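You operate a simulated robot arm through the tools that you are given. There is no shell and no other tool.

Carry out the task below with a simulated robot arm. There is one attempt and no reset: what you move stays moved.

JOB
Read the blue-collar tube's colour step and rack it by that step.
Fine: switch the reader on, stand the tube in the reader cell; it ends in the step rack pocket with that number; reader off at the end; the other tubes stay; dry hands at switches and plugs; spill a teaspoon at most. Set down upright: tube with blue collar.

It is judged by the outcome, as a careful person would: the job done as asked, and still so three seconds after it is handed in. It fails if anything else is knocked over, pushed out of place, dropped, spilled or broken.

ROBOT AND FRAMES
A 7-joint arm with a two-finger gripper, fixed in place. Base frame: the origin is at the foot of the arm, x ahead of it, y to its left, z up; the work surface is at about z = 906. Lengths are in mm, angles in degrees, forces in N, time in s.
With the tool pointing down near the work surface it reaches from about 340 to 720 mm from the base axis. Its first joint turns from -66.0 to 66.0 degrees. Payload 2.45 kg.
The tool frame sits at the grasp point between the pads (the TCP): z along the fingers, y along the line on which they close. The tips reach 26 mm beyond it. The gripper opens to 96 mm. The gripper's body begins 69 mm behind the TCP.
Orientation is that of the tool frame in the base frame, as a unit quaternion [x, y, z, w]. With the fingers straight down and closing along the base's y, the tool's x points along the base's -x, its y along +y and its z along -z.

CONTROLS
- The arm moves only by the tool play_rows. Its argument "deltas" is a list of rows, each an object (a shift or turn left out is 0, a gripper value left out holds the last) with "grip": the opening in per cent of the stroke, from 0 (shut) to 100 (fully open); "travel": the shift along the tool's x, y, z in units of 250 mm (1.0 is 250 mm), a list of three; "angular": the turn, a rotation vector about the tool's x, y, z in units of 45 degrees (1.0 is 45 degrees), a list of three. In form: [{"grip": grip, "travel": [tx, ty, tz], "angular": [wx, wy, wz]}, ...]. A call has 1 to 20 rows; each row is the pose to reach, as a shift and turn from the pose commanded when the call began, along the tool's axes at that moment. A call with a number of a shift or a turn outside -1 to 1 is refused whole. A row lasts 0.2 s, in which the tool goes at most 50 mm and 8.6 degrees; a call with a longer step from one row to the next is refused whole, and so is a gripper value outside its range. A pose out of reach is approached as far as the arm can. The call stops where the force on the tool passes 40 N (or 10 N more than at its start, if that is more) or the arm is blocked; 0.2 s more then pass. The fingers move at their own pace and stop on an object; they squeeze with about 26 N. The grip force told is the motor's: it shows also when the fingers shut on nothing. Time passes only in rows, and 0.2 s behind the last, so rows that repeat a pose let the fingers close. It gives the time, the measured TCP pose, the force on the tool (base axes), the opening and the grip force at its end, in the units of the frame above (readings bear some noise), with the torque about the TCP (base axes, N m) and any sound that the robot's microphone picked up.
- Cameras (640 x 400 px; columns grow to the right, rows downward): "scene" is fixed at [180.5, -398.8, 1441]; the picture's right is [0.64, -0.77, 0.00], its down [-0.32, -0.27, -0.91] and it looks along [0.70, 0.58, -0.42] (base axes); focal length 214 px, centre (320, 200). "wrist" rides on the gripper at [82, 3, -98] in the tool frame; the picture's right is [-0.04, 1.00, 0.00], its down [-0.73, -0.03, -0.68] and it looks along [-0.68, -0.03, 0.73] (tool axes); focal length 256 px, centre (320, 200). There is no depth. A picture from a camera that has moved, and an enlarged one, comes with that camera's place and axes in the base frame and with its lens.
- get_image(camera): a new picture of that camera. The clock stands still meanwhile.
- inspect(camera, box): a new picture of the part [left, top, right, bottom] of that camera's present view, enlarged. The clock stands still meanwhile.
- job_done(): hands the job in; it is judged then, once.

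Nothing tells you positions but the pictures and the camera data. Unless the task says otherwise, let go and move clear before handing in.

The tools are called after "Request:" by a JSON object that holds its "op" and its "data". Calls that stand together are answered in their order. play_rows: Moves the arm, as the interface text tells. Its arguments: {"type":"object","properties":{"deltas":{"type":"array","items":{"type":"object","properties":{"grip":{"type":"number"},"travel":{"type":"array","items":{"type":"number"}},"angular":{"type":"array","items":{"type":"number"}}}}}},"required":["deltas"]} The other tools are called the same way: get_image (camera) takes a picture; inspect (camera, box) takes an enlarged picture of a part of a camera's view; job_done () hands the job in.

At the start:

```text
time_s: 0.0
ee_pos: [477.7, -58.9, 1307.0]
orientation: [0.0, 1.0, 0.0, 0.0]
contact_force: [0.1, 0.5, 0.8]
ft_torque: [0.03, 0.01, 0.01]
grip_width: 96.2
gripper_force: 0.1
```

scene: 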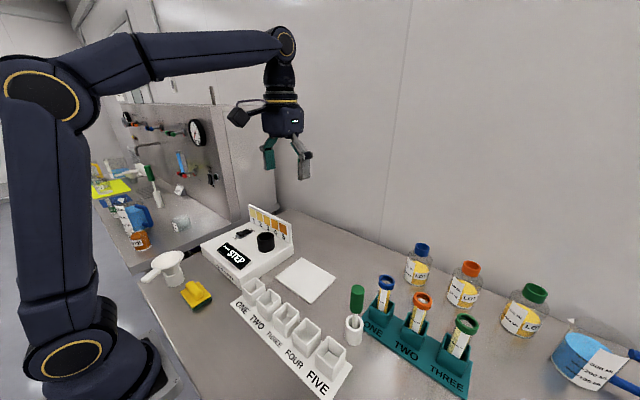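
wrist: 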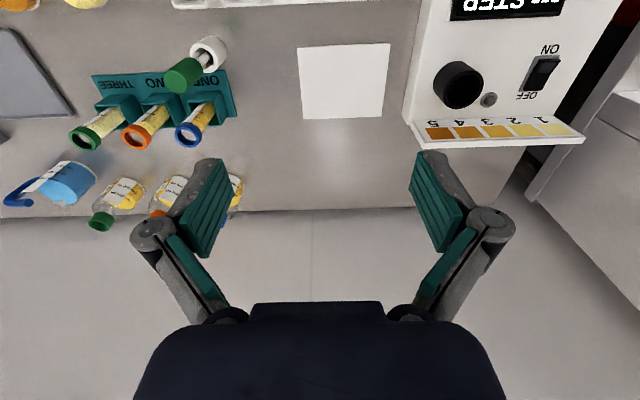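

I see a reader box with a rocker switch and cell at the left, a five-pocket white step rack, and a teal rack holding the blue, orange and green collar tubes. I'll look closer at each before moving.

Request:
{"op": "inspect", "data": {"camera": "scene", "box": [190, 190, 350, 290]}}

Request:
{"op": "inspect", "data": {"camera": "scene", "box": [320, 230, 560, 380]}}

Request:
{"op": "inspect", "data": {"camera": "scene", "box": [130, 240, 370, 400]}}

Request:
{"op": "inspect", "data": {"camera": "wrist", "box": [400, 0, 600, 150]}}

Request:
{"op": "inspect", "data": {"camera": "wrist", "box": [0, 0, 260, 240]}}

```text
4.00 times, centred on (270, 240) of scene
camera zoom: at [180.5, -398.8, 1441.0], right [0.64, -0.77, 0.0], down [-0.32, -0.27, -0.91], along [0.7, 0.58, -0.42], focal length 858 px, centre (520, 40)
```

zoom: 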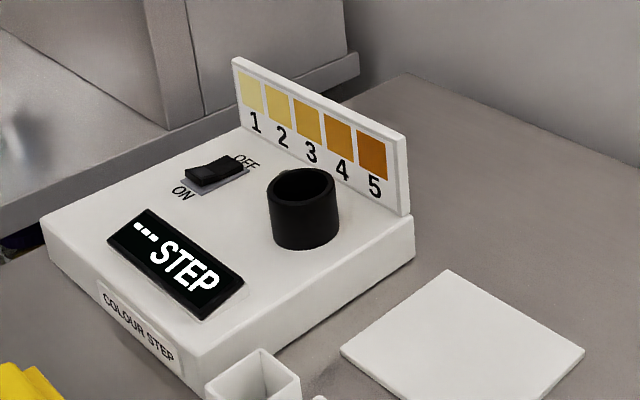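

```text
2.67 times, centred on (440, 305) of scene
camera zoom: at [180.5, -398.8, 1441.0], right [0.64, -0.77, 0.0], down [-0.32, -0.27, -0.91], along [0.7, 0.58, -0.42], focal length 572 px, centre (0, -80)
```

zoom: 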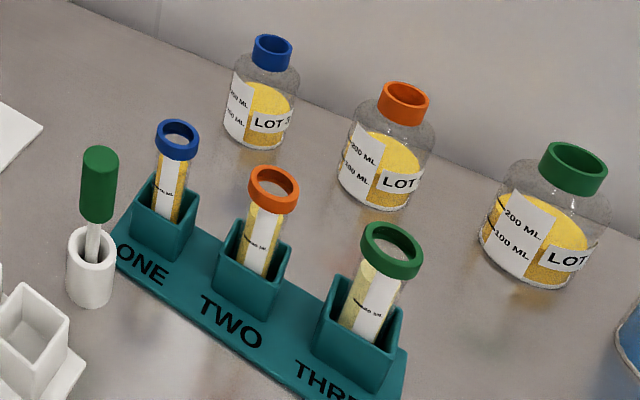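

```text
2.50 times, centred on (250, 320) of scene
camera zoom: at [180.5, -398.8, 1441.0], right [0.64, -0.77, 0.0], down [-0.32, -0.27, -0.91], along [0.7, 0.58, -0.42], focal length 536 px, centre (495, -100)
```

zoom: 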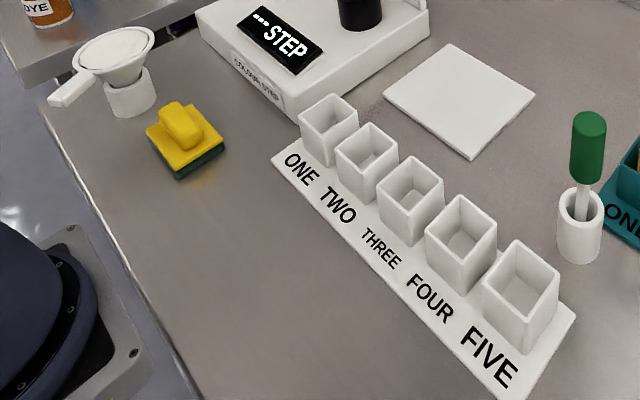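

```text
2.67 times, centred on (500, 75) of wrist
camera zoom: at [395.5, -54.7, 1406.0], right [0.04, 1.0, 0.0], down [0.73, -0.03, 0.68], along [0.68, -0.03, -0.73], focal length 683 px, centre (-160, 533)
```

zoom: 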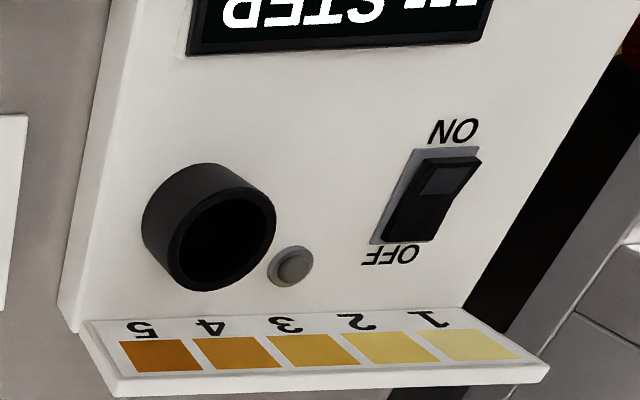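

```text
1.67 times, centred on (130, 120) of wrist
camera zoom: at [395.5, -54.7, 1406.0], right [0.04, 1.0, 0.0], down [0.73, -0.03, 0.68], along [0.68, -0.03, -0.73], focal length 427 px, centre (637, 333)
```

zoom: 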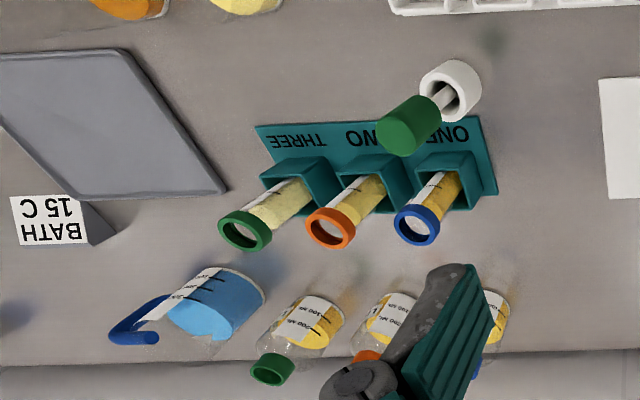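

The reader sits at about (540, 150–300), with its switch near (541, 296, 967). I'll bring the wrist camera over it for a closer look.

Request:
{"op": "play_rows", "data": {"deltas": [{"grip": 100, "travel": [-0.028, 0.125, 0.07]}, {"travel": [-0.057, 0.25, 0.14]}, {"travel": [-0.085, 0.375, 0.21]}, {"travel": [-0.114, 0.5, 0.28]}, {"travel": [-0.142, 0.625, 0.35]}, {"travel": [-0.171, 0.75, 0.42]}, {"travel": [-0.2, 0.875, 0.49]}, {"travel": [-0.228, 1.0, 0.56]}, {"travel": [-0.228, 1.0, 0.56]}]}}

Request:
{"op": "get_image", "data": {"camera": "wrist"}}

Request:
{"op": "get_image", "data": {"camera": "scene"}}

```text
time_s: 2.0
ee_pos: [533.5, 192.0, 1166.1]
orientation: [0.0, 1.0, 0.0, 0.0]
contact_force: [0.1, -0.1, 0.3]
ft_torque: [0.01, -0.01, 0.02]
grip_width: 96.3
gripper_force: 0.1
```

```text
taken
camera wrist: at [451.8, 195.7, 1265.0], right [0.04, 1.0, 0.0], down [0.73, -0.03, 0.68], along [0.68, -0.03, -0.73], focal length 256 px, centre (320, 200)
```

wrist: 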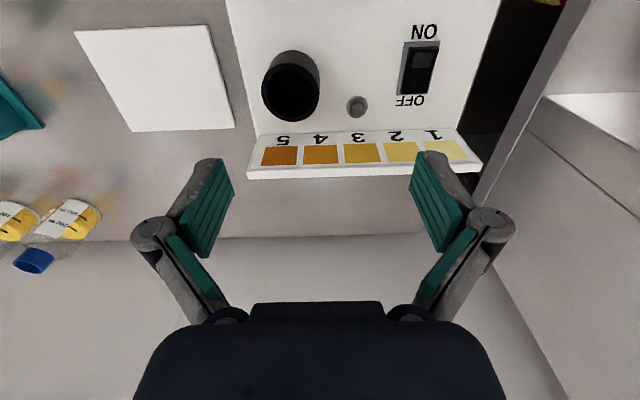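

```text
taken
```

scene: 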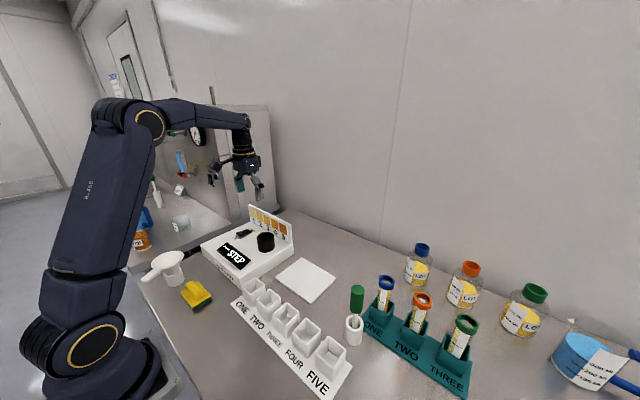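

The reader is now nearly in view centre. I'll zoom in on its switch and cell to triangulate their positions.

Request:
{"op": "inspect", "data": {"camera": "wrist", "box": [240, 0, 480, 150]}}

Request:
{"op": "inspect", "data": {"camera": "wrist", "box": [390, 20, 450, 110]}}

Request:
{"op": "inspect", "data": {"camera": "scene", "box": [225, 220, 265, 245]}}

Request:
{"op": "inspect", "data": {"camera": "scene", "box": [540, 310, 640, 400]}}

```text
2.67 times, centred on (360, 75) of wrist
camera zoom: at [451.8, 195.7, 1265.0], right [0.04, 1.0, 0.0], down [0.73, -0.03, 0.68], along [0.68, -0.03, -0.73], focal length 683 px, centre (213, 533)
```

zoom: 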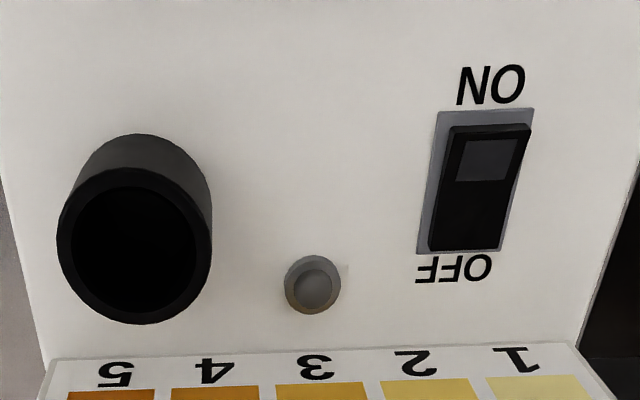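

```text
4.44 times, centred on (420, 65) of wrist
camera zoom: at [451.8, 195.7, 1265.0], right [0.04, 1.0, 0.0], down [0.73, -0.03, 0.68], along [0.68, -0.03, -0.73], focal length 1138 px, centre (-124, 800)
```

zoom: 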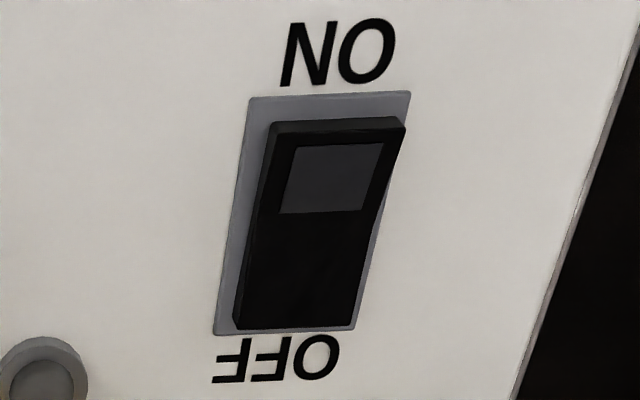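

```text
16.00 times, centred on (245, 232) of scene
camera zoom: at [180.5, -398.8, 1441.0], right [0.64, -0.77, 0.0], down [-0.32, -0.27, -0.91], along [0.7, 0.58, -0.42], focal length 3432 px, centre (1520, -320)
```

zoom: 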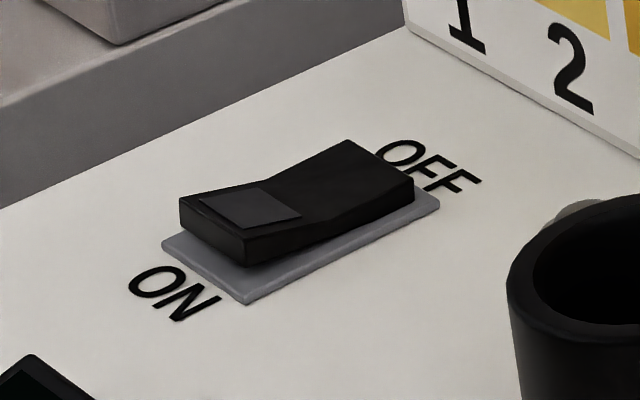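

```text
4.44 times, centred on (590, 355) of scene
camera zoom: at [180.5, -398.8, 1441.0], right [0.64, -0.77, 0.0], down [-0.32, -0.27, -0.91], along [0.7, 0.58, -0.42], focal length 953 px, centre (-880, -489)
```

zoom: 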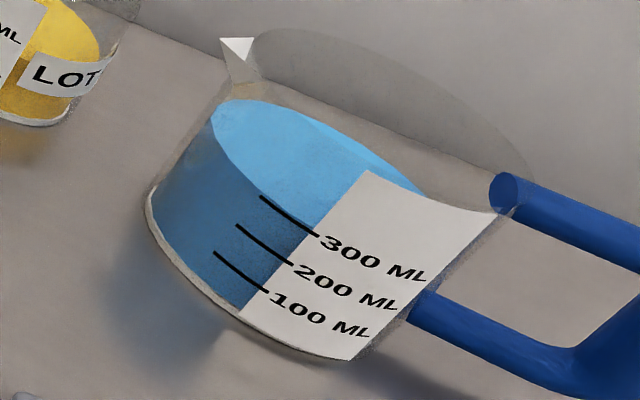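

The switch is off (its ON end is raised); I place it at about (543, 298, 968), with the ON end toward the robot at x≈527. I'll close the fingers and hover above the ON end.

Request:
{"op": "play_rows", "data": {"deltas": [{"grip": 0, "travel": [0.007, 0.1, 0.05]}, {"travel": [0.014, 0.2, 0.1]}, {"travel": [0.021, 0.3, 0.15]}, {"travel": [0.028, 0.426, 0.2]}, {"travel": [0.028, 0.426, 0.28]}, {"travel": [0.028, 0.426, 0.36]}, {"travel": [0.028, 0.426, 0.426]}, {"travel": [0.028, 0.426, 0.426]}]}}

Request:
{"op": "get_image", "data": {"camera": "wrist"}}

Request:
{"op": "inspect", "data": {"camera": "scene", "box": [200, 190, 300, 270]}}

```text
time_s: 3.8
ee_pos: [526.3, 298.0, 1059.2]
orientation: [0.0, 1.0, 0.0, 0.0]
contact_force: [0.5, -0.2, 0.1]
ft_torque: [0.02, -0.01, 0.0]
grip_width: 0.0
gripper_force: 25.8
```

```text
taken
camera wrist: at [445.0, 302.3, 1159.0], right [0.04, 1.0, 0.0], down [0.73, -0.03, 0.68], along [0.68, -0.03, -0.73], focal length 256 px, centre (320, 200)
```

wrist: 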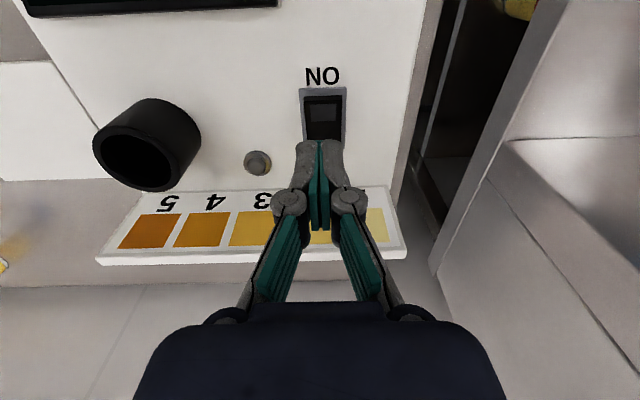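

```text
5.00 times, centred on (250, 230) of scene
camera zoom: at [180.5, -398.8, 1441.0], right [0.64, -0.77, 0.0], down [-0.32, -0.27, -0.91], along [0.7, 0.58, -0.42], focal length 1072 px, centre (670, 50)
```

zoom: 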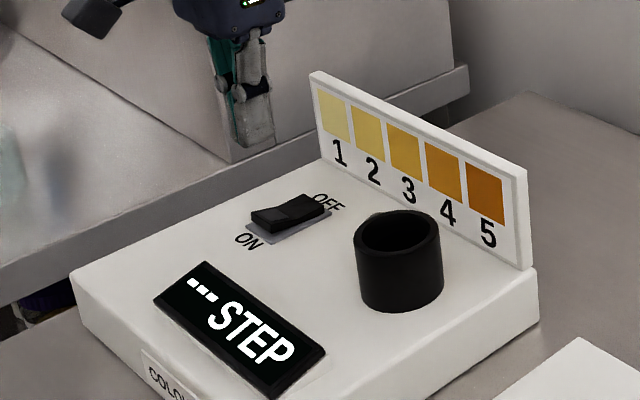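

Fingers are closed above the lamp end of the rocker, about 2.5 mm off in y. I'll correct that and press down gently in small steps.

Request:
{"op": "play_rows", "data": {"deltas": [{"grip": 0, "travel": [0.0, 0.01, 0.1]}, {"travel": [0.0, 0.01, 0.2]}, {"travel": [0.0, 0.01, 0.216]}, {"travel": [0.0, 0.01, 0.224]}, {"travel": [0.0, 0.01, 0.232]}, {"travel": [0.0, 0.01, 0.24]}, {"travel": [0.0, 0.01, 0.248]}]}}

Request:
{"op": "inspect", "data": {"camera": "scene", "box": [200, 190, 300, 270]}}

Request:
{"op": "get_image", "data": {"camera": "wrist"}}

```text
time_s: 5.4
ee_pos: [526.9, 299.7, 998.5]
orientation: [0.0, 1.0, 0.0, 0.0]
contact_force: [0.1, 0.8, 0.1]
ft_torque: [0.02, -0.04, 0.01]
grip_width: 0.3
gripper_force: 25.8
```

```text
5.00 times, centred on (250, 230) of scene
camera zoom: at [180.5, -398.8, 1441.0], right [0.64, -0.77, 0.0], down [-0.32, -0.27, -0.91], along [0.7, 0.58, -0.42], focal length 1072 px, centre (670, 50)
```

zoom: 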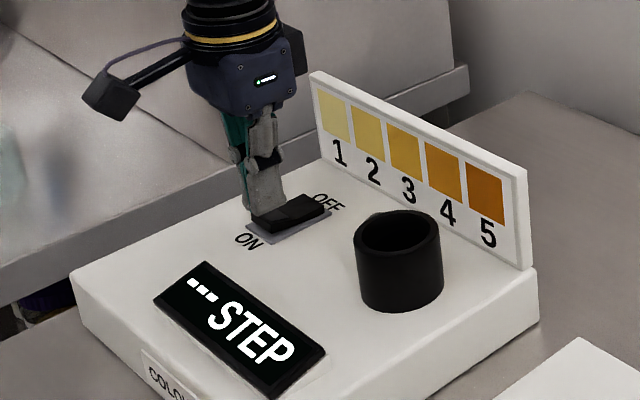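

```text
taken
camera wrist: at [445.3, 304.5, 1097.2], right [0.04, 1.0, 0.0], down [0.73, -0.03, 0.68], along [0.68, -0.03, -0.73], focal length 256 px, centre (320, 200)
```

wrist: 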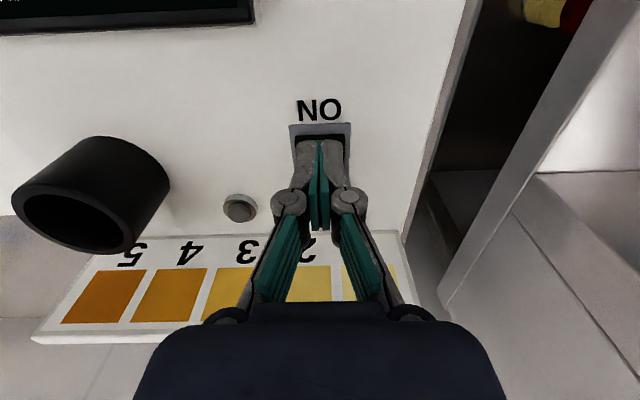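

The tips are just above the rocker's ON end. I'll continue downward in small steps until it clicks.

Request:
{"op": "play_rows", "data": {"deltas": [{"grip": 0, "travel": [0.0, 0.0, 0.006]}, {"travel": [0.0, 0.0, 0.012]}, {"travel": [0.0, 0.0, 0.018]}, {"travel": [0.0, 0.0, 0.024]}]}}

Request:
{"op": "inspect", "data": {"camera": "scene", "box": [200, 190, 300, 270]}}

```text
time_s: 6.4
ee_pos: [526.7, 298.9, 991.1]
orientation: [-0.001, 1.0, 0.0, 0.0]
contact_force: [-0.5, -0.2, -0.3]
ft_torque: [-0.05, 0.01, -0.01]
grip_width: 0.0
gripper_force: 25.7
```

```text
5.00 times, centred on (250, 230) of scene
camera zoom: at [180.5, -398.8, 1441.0], right [0.64, -0.77, 0.0], down [-0.32, -0.27, -0.91], along [0.7, 0.58, -0.42], focal length 1072 px, centre (670, 50)
```

zoom: 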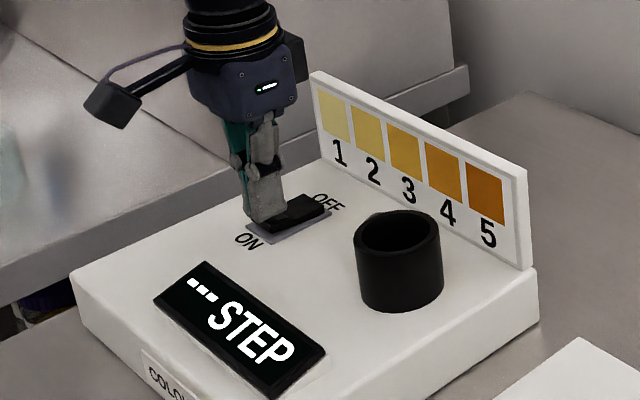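

No contact force yet with tips at about z=965. I'll keep going down slowly.

Request:
{"op": "play_rows", "data": {"deltas": [{"grip": 0, "travel": [0.0, 0.0, 0.006]}, {"travel": [0.0, 0.0, 0.012]}, {"travel": [0.0, 0.0, 0.018]}]}}

Request:
{"op": "inspect", "data": {"camera": "scene", "box": [220, 200, 280, 245]}}

Request:
{"op": "get_image", "data": {"camera": "wrist"}}

```text
time_s: 7.2
ee_pos: [527.6, 299.9, 987.6]
orientation: [-0.001, 1.0, 0.0, 0.0]
contact_force: [-0.3, 1.0, 0.3]
ft_torque: [-0.06, -0.02, 0.03]
grip_width: 0.1
gripper_force: 28.2
```

```text
8.89 times, centred on (250, 222) of scene
camera zoom: at [180.5, -398.8, 1441.0], right [0.64, -0.77, 0.0], down [-0.32, -0.27, -0.91], along [0.7, 0.58, -0.42], focal length 1906 px, centre (942, 0)
```

zoom: 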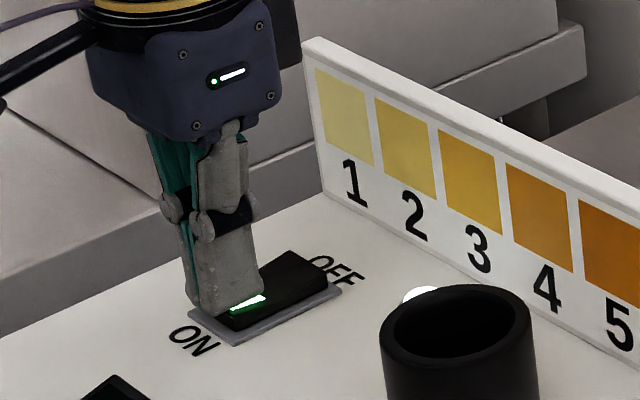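

```text
taken
camera wrist: at [445.2, 304.3, 1086.7], right [0.04, 1.0, 0.0], down [0.73, -0.03, 0.68], along [0.68, -0.03, -0.73], focal length 256 px, centre (320, 200)
```

wrist: 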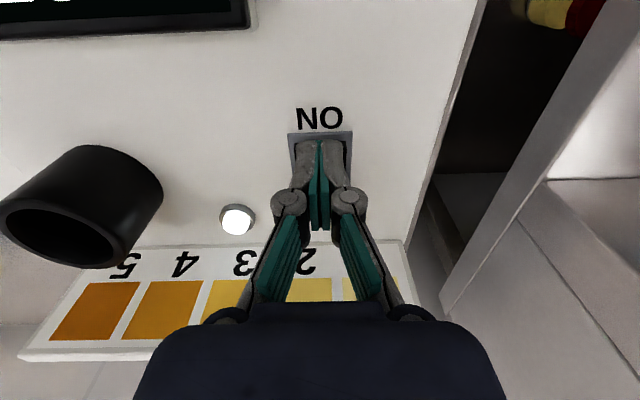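

The switch clicked over: its lamp is green and the reader's indicator is lit. I'll lift off and move above the cell, tilting to look into it.

Request:
{"op": "play_rows", "data": {"deltas": [{"grip": 0, "travel": [0.0, 0.0, -0.1]}, {"travel": [0.0, 0.0, -0.25]}, {"travel": [0.0, 0.0, -0.4]}, {"travel": [0.0, -0.1, -0.55]}, {"travel": [0.0, -0.25, -0.65]}, {"travel": [0.0, -0.4, -0.7]}, {"travel": [0.0, -0.57, -0.7]}, {"travel": [0.0, -0.57, -0.7], "angular": [0, 0.18, 0]}, {"travel": [0.0, -0.57, -0.7], "angular": [0, 0.36, 0]}, {"travel": [0.0, -0.57, -0.7], "angular": [0, 0.54, 0]}, {"travel": [0.0, -0.57, -0.7], "angular": [0, 0.72, 0]}, {"travel": [0.0, -0.57, -0.7], "angular": [0, 0.72, 0]}]}}

Request:
{"op": "get_image", "data": {"camera": "wrist"}}

Request:
{"op": "inspect", "data": {"camera": "scene", "box": [190, 190, 350, 290]}}

```text
time_s: 9.8
ee_pos: [527.9, 157.2, 1161.8]
orientation: [0.001, 0.967, 0.001, -0.255]
contact_force: [-0.2, 0.0, -0.8]
ft_torque: [0.01, 0.02, -0.01]
grip_width: 0.2
gripper_force: 28.0
```

```text
taken
camera wrist: at [504.6, 161.3, 1289.7], right [0.04, 1.0, -0.02], down [0.97, -0.03, 0.23], along [0.23, -0.03, -0.97], focal length 256 px, centre (320, 200)
```

wrist: 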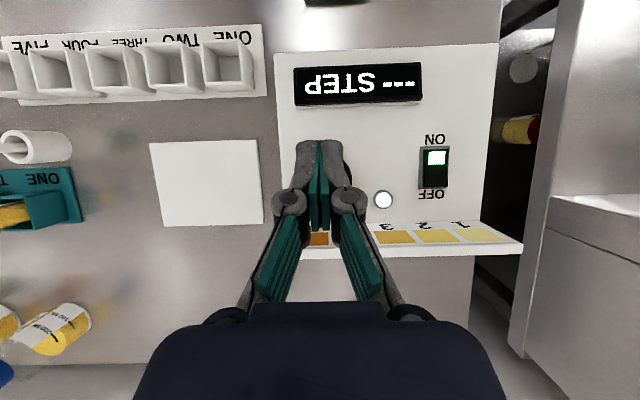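

```text
4.00 times, centred on (270, 240) of scene
camera zoom: at [180.5, -398.8, 1441.0], right [0.64, -0.77, 0.0], down [-0.32, -0.27, -0.91], along [0.7, 0.58, -0.42], focal length 858 px, centre (520, 40)
```

zoom: 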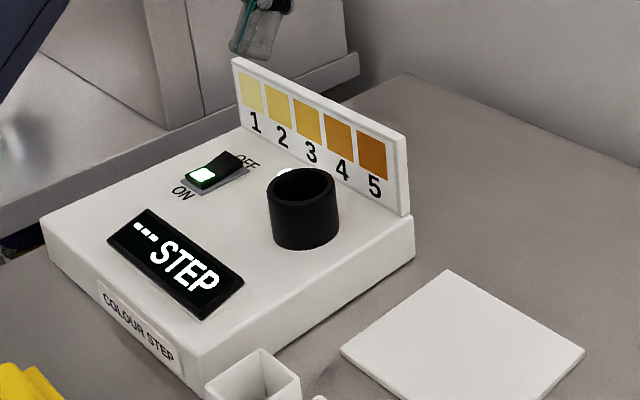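

The fingers hide the cell in this view. I'll slide sideways so I can look down into it.

Request:
{"op": "play_rows", "data": {"deltas": [{"travel": [0.0, -0.15, 0.0]}, {"travel": [0.0, -0.32, 0.0]}, {"travel": [0.0, -0.32, 0.0]}]}}

Request:
{"op": "get_image", "data": {"camera": "wrist"}}

Request:
{"op": "inspect", "data": {"camera": "wrist", "box": [340, 110, 500, 230]}}

Request:
{"op": "inspect", "data": {"camera": "wrist", "box": [0, 0, 340, 210]}}

```text
time_s: 10.6
ee_pos: [522.3, 99.6, 1162.1]
orientation: [-0.006, 0.962, -0.011, -0.273]
contact_force: [-0.2, 0.0, -0.5]
ft_torque: [-0.01, 0.03, 0.01]
grip_width: 0.1
gripper_force: 28.7
out of reach, approached as far as the arm can: row 1, 2, 3
```

```text
taken
camera wrist: at [504.4, 105.3, 1289.8], right [0.02, 1.0, -0.04], down [0.98, -0.01, 0.2], along [0.19, -0.04, -0.98], focal length 256 px, centre (320, 200)
```

wrist: 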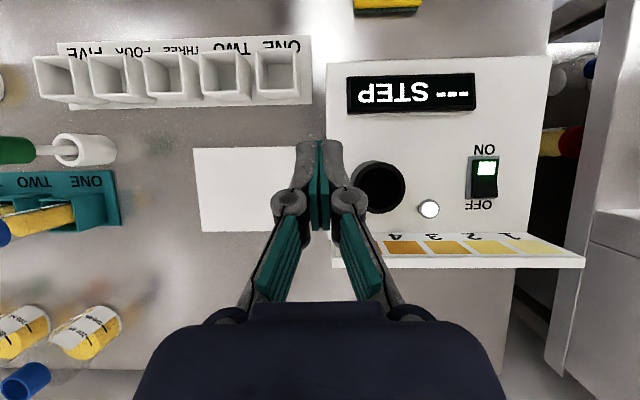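

```text
3.33 times, centred on (420, 170) of wrist
camera zoom: at [504.4, 105.3, 1289.8], right [0.02, 1.0, -0.04], down [0.98, -0.01, 0.2], along [0.19, -0.04, -0.98], focal length 853 px, centre (-13, 300)
```

zoom: 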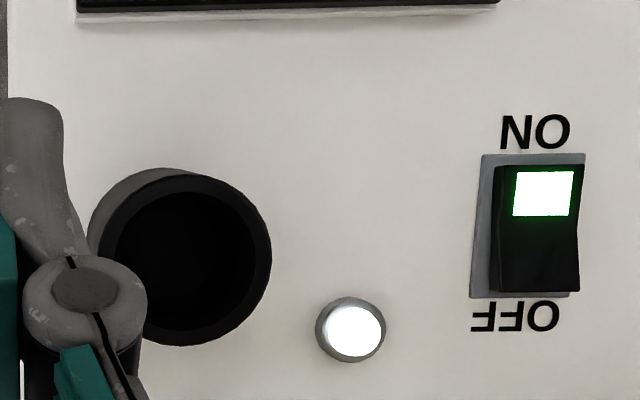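

```text
1.88 times, centred on (170, 105) of wrist
camera zoom: at [504.4, 105.3, 1289.8], right [0.02, 1.0, -0.04], down [0.98, -0.01, 0.2], along [0.19, -0.04, -0.98], focal length 482 px, centre (602, 379)
```

zoom: 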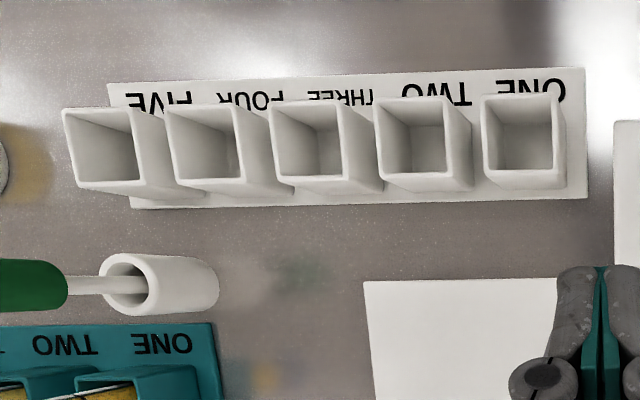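

The cell is an open bore about 47 mm wide centred near (549, 161), rim at z≈1000, and its reading is still "---". I'll level the tool again and move to look at the tube rack.

Request:
{"op": "play_rows", "data": {"deltas": [{"grip": 0, "angular": [0, -0.18, 0]}, {"angular": [0, -0.36, 0]}, {"angular": [0, -0.54, 0]}, {"angular": [0, -0.72, 0]}, {"angular": [0, -0.72, 0]}]}}

```text
time_s: 11.8
ee_pos: [523.6, 98.7, 1161.1]
orientation: [0.0, 1.0, 0.0, 0.001]
contact_force: [0.2, 1.2, 1.2]
ft_torque: [0.02, 0.04, -0.02]
grip_width: 0.2
gripper_force: 28.5
```

Level again. Moving over toward the tube rack.

Request:
{"op": "play_rows", "data": {"deltas": [{"grip": 0, "travel": [0.02, -0.16, -0.06]}, {"travel": [0.04, -0.32, -0.1]}, {"travel": [0.06, -0.48, -0.14]}, {"travel": [0.08, -0.64, -0.16]}, {"travel": [0.1, -0.8, -0.16]}, {"travel": [0.1, -0.96, -0.16]}, {"travel": [0.1, -1.0, -0.16]}, {"travel": [0.1, -1.0, -0.16]}]}}

Request:
{"op": "get_image", "data": {"camera": "wrist"}}

Request:
{"op": "inspect", "data": {"camera": "wrist", "box": [0, 0, 320, 200]}}

```text
time_s: 13.6
ee_pos: [499.3, -152.5, 1202.2]
orientation: [0.0, 1.0, 0.0, 0.0]
contact_force: [0.7, -0.1, 0.1]
ft_torque: [0.02, 0.03, 0.0]
grip_width: 0.0
gripper_force: 28.2
```

```text
taken
camera wrist: at [416.7, -148.0, 1301.4], right [0.04, 1.0, 0.0], down [0.73, -0.03, 0.68], along [0.68, -0.03, -0.73], focal length 256 px, centre (320, 200)
```

wrist: 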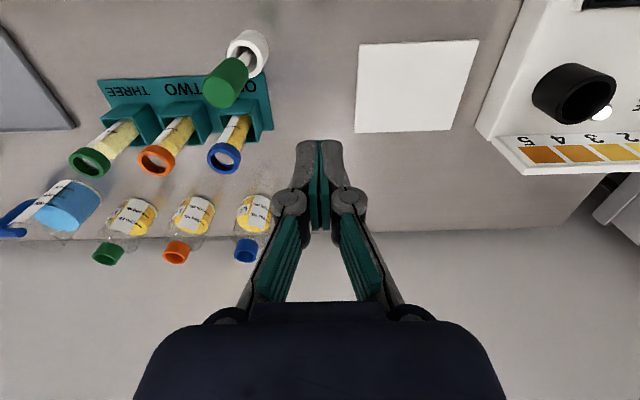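

```text
2.00 times, centred on (160, 100) of wrist
camera zoom: at [416.7, -148.0, 1301.4], right [0.04, 1.0, 0.0], down [0.73, -0.03, 0.68], along [0.68, -0.03, -0.73], focal length 512 px, centre (640, 400)
```

zoom: 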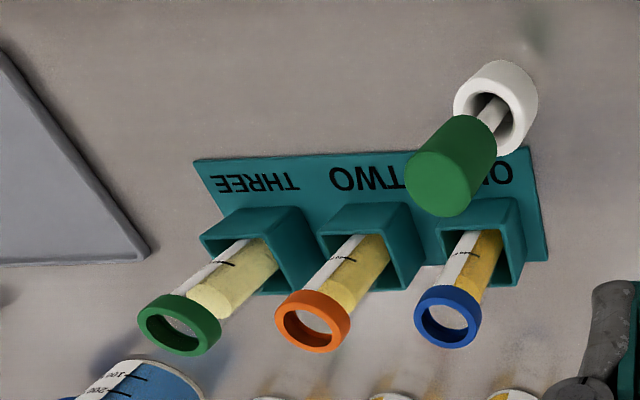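

The blue tube is in rack pocket ONE at about (586, -270), rim at z≈1046; a green-handled stirrer stands nearby at (497, -240). I'll hover above the blue tube with the fingers part open to refine its position.

Request:
{"op": "play_rows", "data": {"deltas": [{"grip": 65, "travel": [-0.07, -0.1, 0.02]}, {"travel": [-0.14, -0.2, 0.06]}, {"travel": [-0.21, -0.3, 0.12]}, {"travel": [-0.28, -0.4, 0.18]}, {"travel": [-0.347, -0.47, 0.248]}, {"travel": [-0.347, -0.47, 0.248]}, {"travel": [-0.347, -0.47, 0.248]}]}}

Request:
{"op": "get_image", "data": {"camera": "wrist"}}

Request:
{"op": "inspect", "data": {"camera": "scene", "box": [320, 200, 560, 350]}}

```text
time_s: 15.2
ee_pos: [585.2, -269.9, 1139.1]
orientation: [0.0, 1.0, 0.0, 0.0]
contact_force: [0.1, 0.3, 0.2]
ft_torque: [0.03, -0.03, 0.01]
grip_width: 62.1
gripper_force: 0.1
```

```text
taken
camera wrist: at [503.7, -264.8, 1238.7], right [0.04, 1.0, 0.0], down [0.73, -0.03, 0.68], along [0.68, -0.03, -0.73], focal length 256 px, centre (320, 200)
```

wrist: 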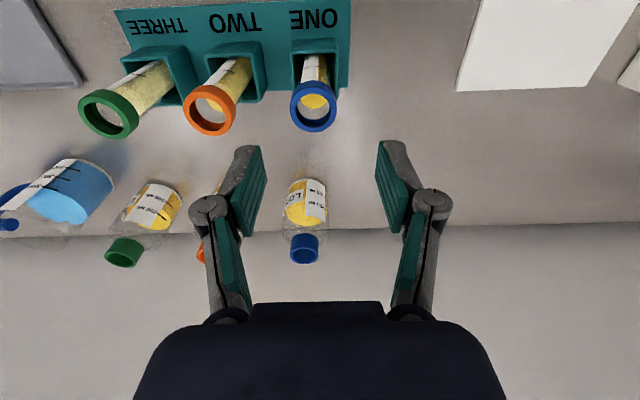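

```text
2.67 times, centred on (440, 275) of scene
camera zoom: at [180.5, -398.8, 1441.0], right [0.64, -0.77, 0.0], down [-0.32, -0.27, -0.91], along [0.7, 0.58, -0.42], focal length 572 px, centre (0, 0)
```

zoom: 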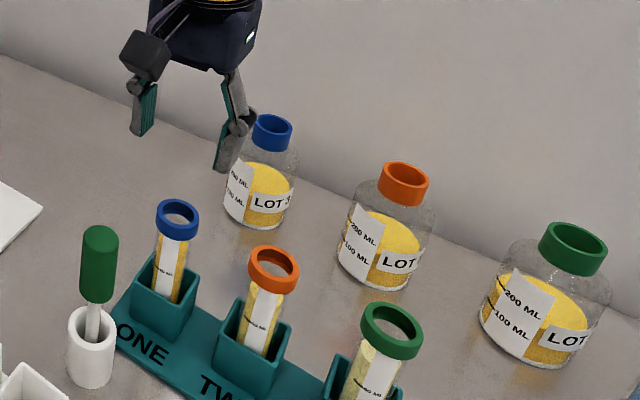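

Zooming in on the blue collar to refine its centre and check the tube before gripping.

Request:
{"op": "inspect", "data": {"camera": "wrist", "box": [260, 50, 380, 150]}}

Request:
{"op": "inspect", "data": {"camera": "scene", "box": [355, 265, 415, 325]}}

```text
4.00 times, centred on (320, 100) of wrist
camera zoom: at [503.7, -264.8, 1238.7], right [0.04, 1.0, 0.0], down [0.73, -0.03, 0.68], along [0.68, -0.03, -0.73], focal length 1024 px, centre (320, 600)
```

zoom: 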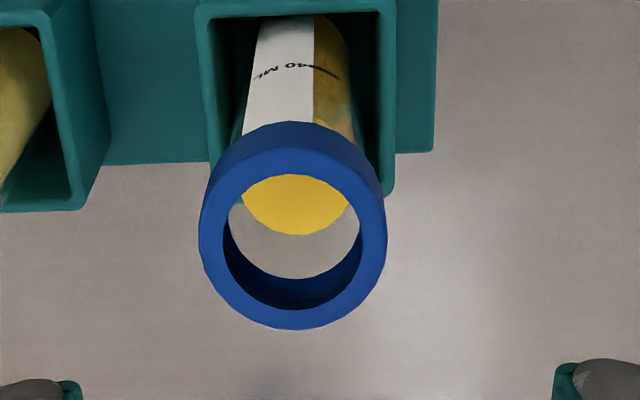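

```text
6.67 times, centred on (385, 295) of scene
camera zoom: at [180.5, -398.8, 1441.0], right [0.64, -0.77, 0.0], down [-0.32, -0.27, -0.91], along [0.7, 0.58, -0.42], focal length 1430 px, centre (-113, -433)
```

zoom: 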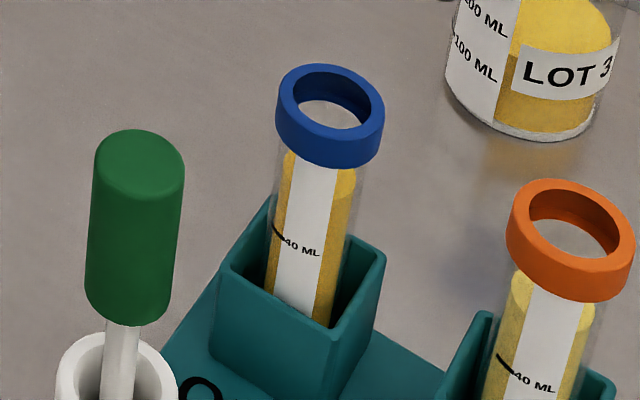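

The collar top is at about (587, -274, 1046), roughly 36–40 mm across and 18 mm tall, about 5 mm to the right of my grip axis. I'll correct that, come down partway, and check the alignment again.

Request:
{"op": "play_rows", "data": {"deltas": [{"grip": 65, "travel": [-0.004, -0.02, 0.03]}, {"travel": [-0.004, -0.02, 0.09]}, {"travel": [-0.004, -0.02, 0.15]}, {"travel": [-0.004, -0.02, 0.2]}, {"travel": [-0.004, -0.02, 0.2]}]}}

Request:
{"op": "get_image", "data": {"camera": "wrist"}}

Request:
{"op": "inspect", "data": {"camera": "wrist", "box": [230, 70, 410, 220]}}

Request:
{"op": "inspect", "data": {"camera": "scene", "box": [340, 220, 460, 320]}}

```text
time_s: 16.4
ee_pos: [586.0, -273.9, 1090.1]
orientation: [-0.001, 1.0, 0.0, 0.0]
contact_force: [-0.8, -0.3, -0.7]
ft_torque: [0.0, -0.02, 0.01]
grip_width: 62.4
gripper_force: 0.1
```

```text
taken
camera wrist: at [504.2, -269.6, 1188.3], right [0.04, 1.0, 0.0], down [0.73, -0.03, 0.68], along [0.68, -0.03, -0.73], focal length 256 px, centre (320, 200)
```

wrist: 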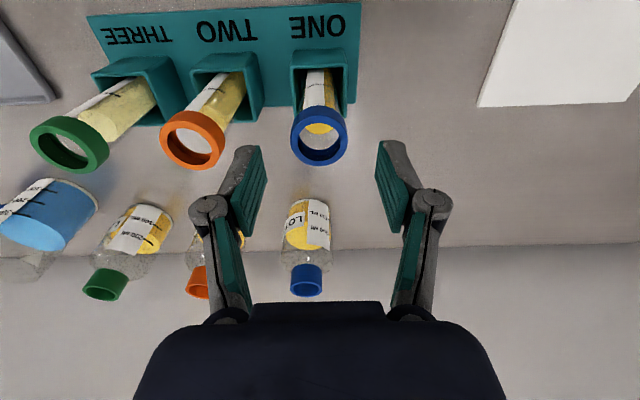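

```text
2.67 times, centred on (320, 145) of wrist
camera zoom: at [504.2, -269.6, 1188.3], right [0.04, 1.0, 0.0], down [0.73, -0.03, 0.68], along [0.68, -0.03, -0.73], focal length 683 px, centre (320, 347)
```

zoom: 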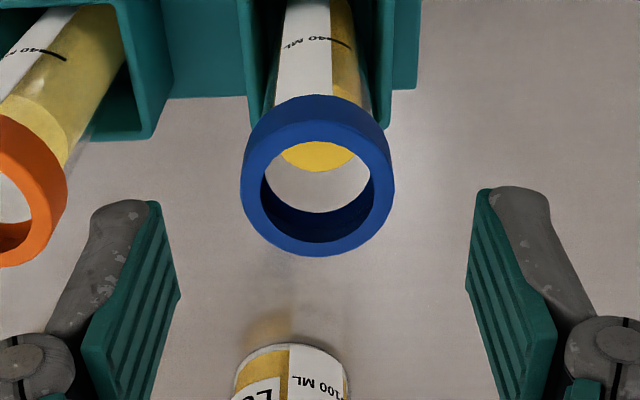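

```text
4.00 times, centred on (400, 270) of scene
camera zoom: at [180.5, -398.8, 1441.0], right [0.64, -0.77, 0.0], down [-0.32, -0.27, -0.91], along [0.7, 0.58, -0.42], focal length 858 px, centre (0, -80)
```

zoom: 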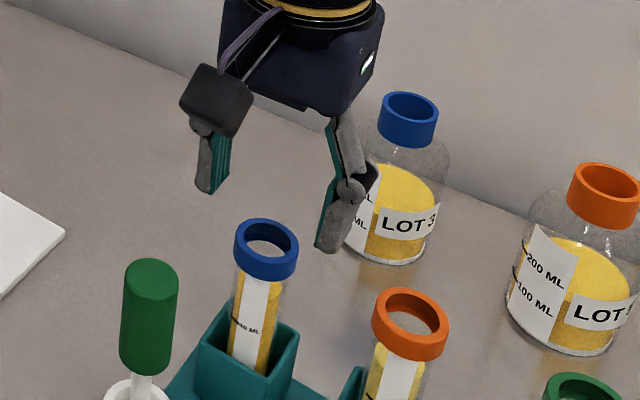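

The collar is centred between the fingers to within about 1 mm in both directions. I'll descend to mid-collar height and close on it.

Request:
{"op": "play_rows", "data": {"deltas": [{"grip": 65, "travel": [0, -0.003, 0.05]}, {"travel": [0, -0.003, 0.1]}, {"travel": [0, -0.003, 0.15]}, {"travel": [0, -0.003, 0.19]}, {"travel": [0, -0.003, 0.216]}, {"travel": [0, -0.003, 0.216]}]}}

Request:
{"op": "get_image", "data": {"camera": "wrist"}}

Request:
{"op": "inspect", "data": {"camera": "scene", "box": [340, 220, 460, 320]}}

```text
time_s: 17.8
ee_pos: [585.9, -274.2, 1035.1]
orientation: [0.0, 1.0, 0.0, 0.0]
contact_force: [0.2, 0.5, -0.3]
ft_torque: [0.01, 0.0, 0.04]
grip_width: 62.5
gripper_force: 0.1
```

```text
taken
camera wrist: at [504.5, -270.3, 1134.9], right [0.04, 1.0, 0.0], down [0.73, -0.03, 0.68], along [0.68, -0.03, -0.73], focal length 256 px, centre (320, 200)
```

wrist: 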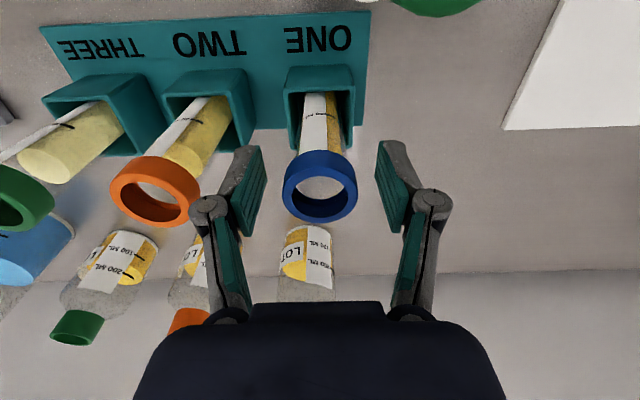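

```text
4.00 times, centred on (400, 270) of scene
camera zoom: at [180.5, -398.8, 1441.0], right [0.64, -0.77, 0.0], down [-0.32, -0.27, -0.91], along [0.7, 0.58, -0.42], focal length 858 px, centre (0, -80)
```

zoom: 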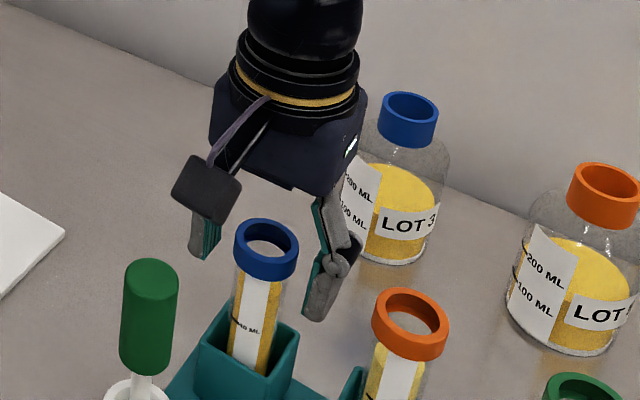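

Collar is centred between the pads. One zoom to verify height before closing.

Request:
{"op": "inspect", "data": {"camera": "wrist", "box": [230, 110, 410, 240]}}

```text
3.08 times, centred on (320, 175) of wrist
camera zoom: at [504.5, -270.3, 1134.9], right [0.04, 1.0, 0.0], down [0.73, -0.03, 0.68], along [0.68, -0.03, -0.73], focal length 788 px, centre (320, 277)
```

zoom: 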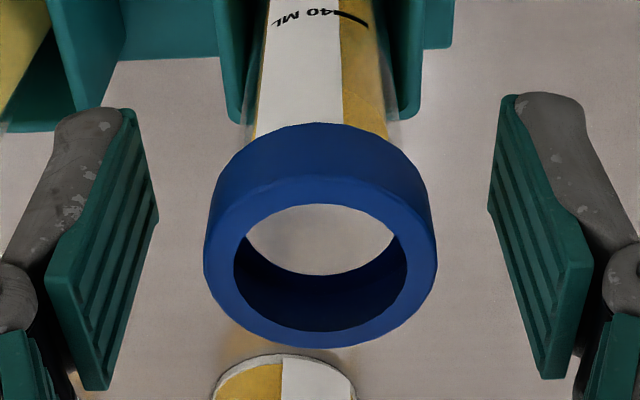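

The collar's rim is about 6 mm above the TCP, so the pads span the collar well. Closing now.

Request:
{"op": "play_rows", "data": {"deltas": [{"grip": 50}, {"grip": 40}, {"grip": 30}, {"grip": 20}, {"grip": 10}, {"grip": 0}, {"grip": 0}]}}

Request:
{"op": "inspect", "data": {"camera": "wrist", "box": [230, 90, 410, 220]}}

Request:
{"op": "inspect", "data": {"camera": "scene", "box": [340, 220, 460, 320]}}

```text
time_s: 19.4
ee_pos: [586.3, -274.6, 1035.9]
orientation: [0.0, 1.0, 0.0, 0.0]
contact_force: [-0.1, 0.0, 0.9]
ft_torque: [0.01, 0.01, 0.0]
grip_width: 35.6
gripper_force: 25.9
```

```text
3.08 times, centred on (320, 155) of wrist
camera zoom: at [504.5, -270.3, 1135.2], right [0.04, 1.0, 0.0], down [0.73, -0.03, 0.68], along [0.68, -0.03, -0.73], focal length 788 px, centre (320, 338)
```

zoom: 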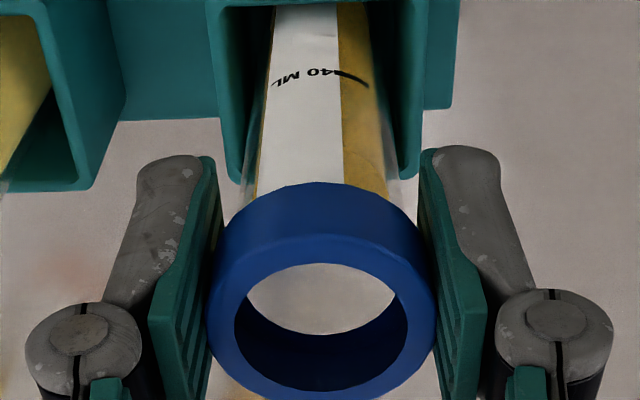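

```text
4.00 times, centred on (400, 270) of scene
camera zoom: at [180.5, -398.8, 1441.0], right [0.64, -0.77, 0.0], down [-0.32, -0.27, -0.91], along [0.7, 0.58, -0.42], focal length 858 px, centre (0, -80)
```

zoom: 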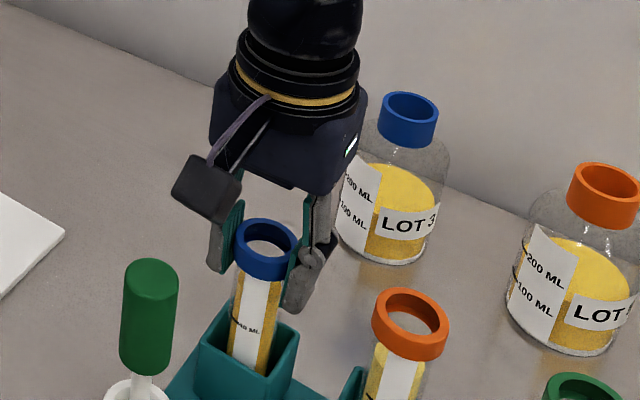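

Firm grip on the collar at 35.6 mm. Lifting straight up slowly.

Request:
{"op": "play_rows", "data": {"deltas": [{"grip": 0, "travel": [0, 0, -0.016]}, {"travel": [0, 0, -0.048]}, {"travel": [0, 0, -0.096]}, {"travel": [0, 0, -0.144]}, {"travel": [0, 0, -0.2]}, {"travel": [0, 0, -0.256]}, {"travel": [0, 0, -0.312]}, {"travel": [0, 0, -0.368]}, {"travel": [0, 0, -0.424]}, {"travel": [0, 0, -0.48]}, {"travel": [0, 0, -0.53]}, {"travel": [0, 0, -0.57]}, {"travel": [0, 0, -0.6]}, {"travel": [0, 0, -0.6]}]}}

Request:
{"op": "get_image", "data": {"camera": "wrist"}}

Request:
{"op": "inspect", "data": {"camera": "scene", "box": [320, 170, 480, 320]}}

```text
time_s: 22.4
ee_pos: [586.3, -273.8, 1186.5]
orientation: [0.0, 1.0, 0.001, 0.001]
contact_force: [0.0, -0.4, -0.4]
ft_torque: [0.0, 0.01, 0.0]
grip_width: 35.7
gripper_force: 26.1
```

```text
taken
camera wrist: at [504.3, -270.1, 1285.4], right [0.04, 1.0, 0.0], down [0.73, -0.03, 0.68], along [0.68, -0.03, -0.73], focal length 256 px, centre (320, 200)
```

wrist: 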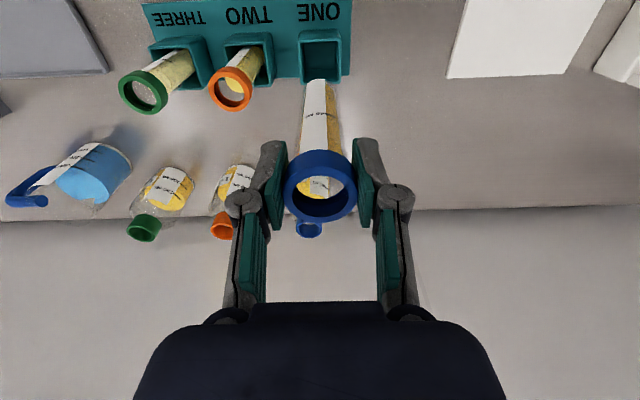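

```text
2.67 times, centred on (400, 245) of scene
camera zoom: at [180.5, -398.8, 1441.0], right [0.64, -0.77, 0.0], down [-0.32, -0.27, -0.91], along [0.7, 0.58, -0.42], focal length 572 px, centre (107, 80)
```

zoom: 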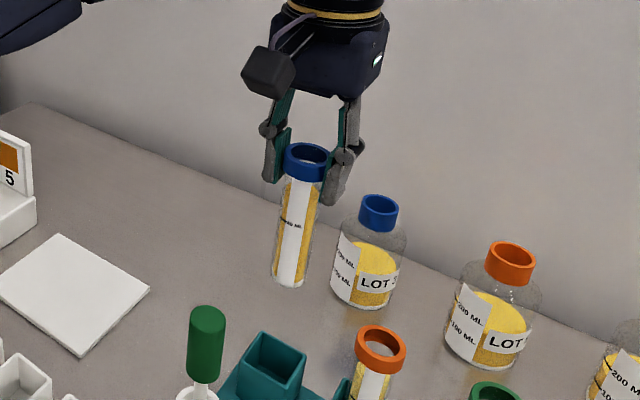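

The tube is clear of the rack and hanging upright. I'll zoom in to measure its length before inserting it.

Request:
{"op": "inspect", "data": {"camera": "scene", "box": [370, 190, 430, 260]}}

Request:
{"op": "inspect", "data": {"camera": "wrist", "box": [250, 60, 390, 230]}}

```text
5.71 times, centred on (400, 225) of scene
camera zoom: at [180.5, -398.8, 1441.0], right [0.64, -0.77, 0.0], down [-0.32, -0.27, -0.91], along [0.7, 0.58, -0.42], focal length 1226 px, centre (-137, 57)
```

zoom: 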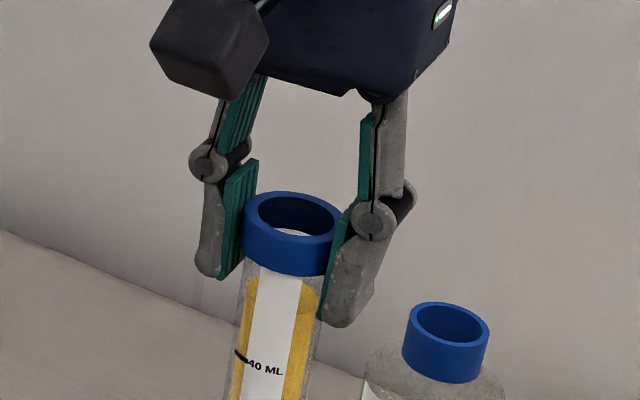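

```text
2.35 times, centred on (320, 145) of wrist
camera zoom: at [504.3, -270.1, 1285.4], right [0.04, 1.0, 0.0], down [0.73, -0.03, 0.68], along [0.68, -0.03, -0.73], focal length 602 px, centre (320, 329)
```

zoom: 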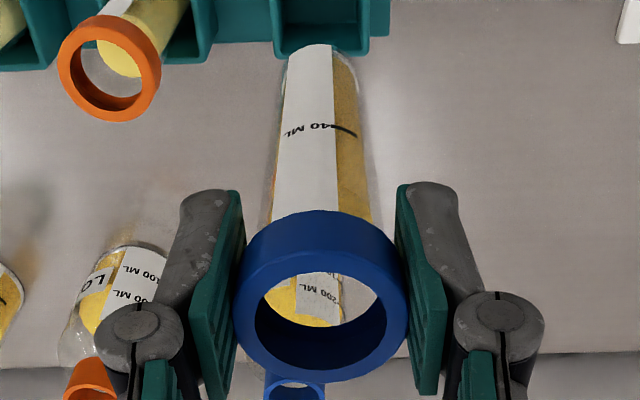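

The tube's bottom is about 113 mm below the TCP (z≈1073 now), well clear of everything. I'll carry it smoothly toward the reader.

Request:
{"op": "play_rows", "data": {"deltas": [{"grip": 0, "travel": [0.002, 0.02, 0]}, {"travel": [0.006, 0.06, 0]}, {"travel": [0.012, 0.12, 0]}, {"travel": [0.018, 0.19, 0]}, {"travel": [0.024, 0.26, 0]}, {"travel": [0.03, 0.33, 0]}, {"travel": [0.036, 0.4, 0]}, {"travel": [0.042, 0.47, 0]}, {"travel": [0.048, 0.54, 0]}, {"travel": [0.054, 0.61, 0]}, {"travel": [0.06, 0.68, 0]}, {"travel": [0.066, 0.75, 0]}, {"travel": [0.072, 0.82, 0]}, {"travel": [0.078, 0.89, 0]}, {"travel": [0.082, 0.95, 0]}, {"travel": [0.084, 0.985, 0]}, {"travel": [0.084, 1.0, 0]}, {"travel": [0.084, 1.0, 0]}]}}

Request:
{"op": "get_image", "data": {"camera": "wrist"}}

Request:
{"op": "get_image", "data": {"camera": "scene"}}

```text
time_s: 26.2
ee_pos: [564.7, -24.9, 1184.9]
orientation: [0.0, 1.0, 0.0, -0.001]
contact_force: [-1.0, 0.6, 0.2]
ft_torque: [0.0, 0.01, 0.01]
grip_width: 35.6
gripper_force: 25.5
```

```text
taken
camera wrist: at [482.7, -20.4, 1285.0], right [0.04, 1.0, 0.0], down [0.73, -0.03, 0.68], along [0.68, -0.03, -0.73], focal length 256 px, centre (320, 200)
```

wrist: 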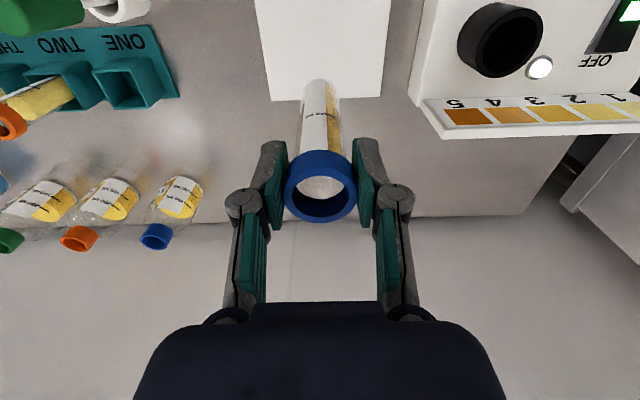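

```text
taken
```

scene: 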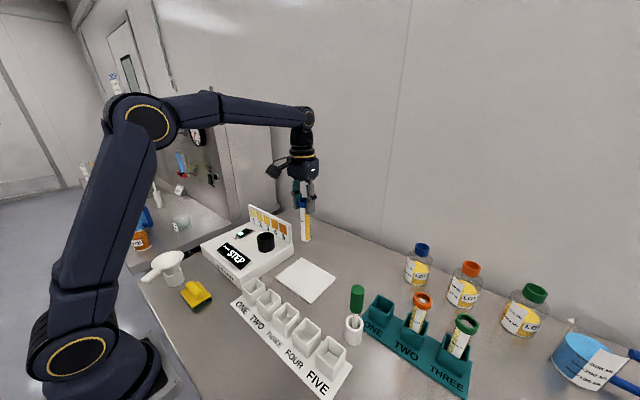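

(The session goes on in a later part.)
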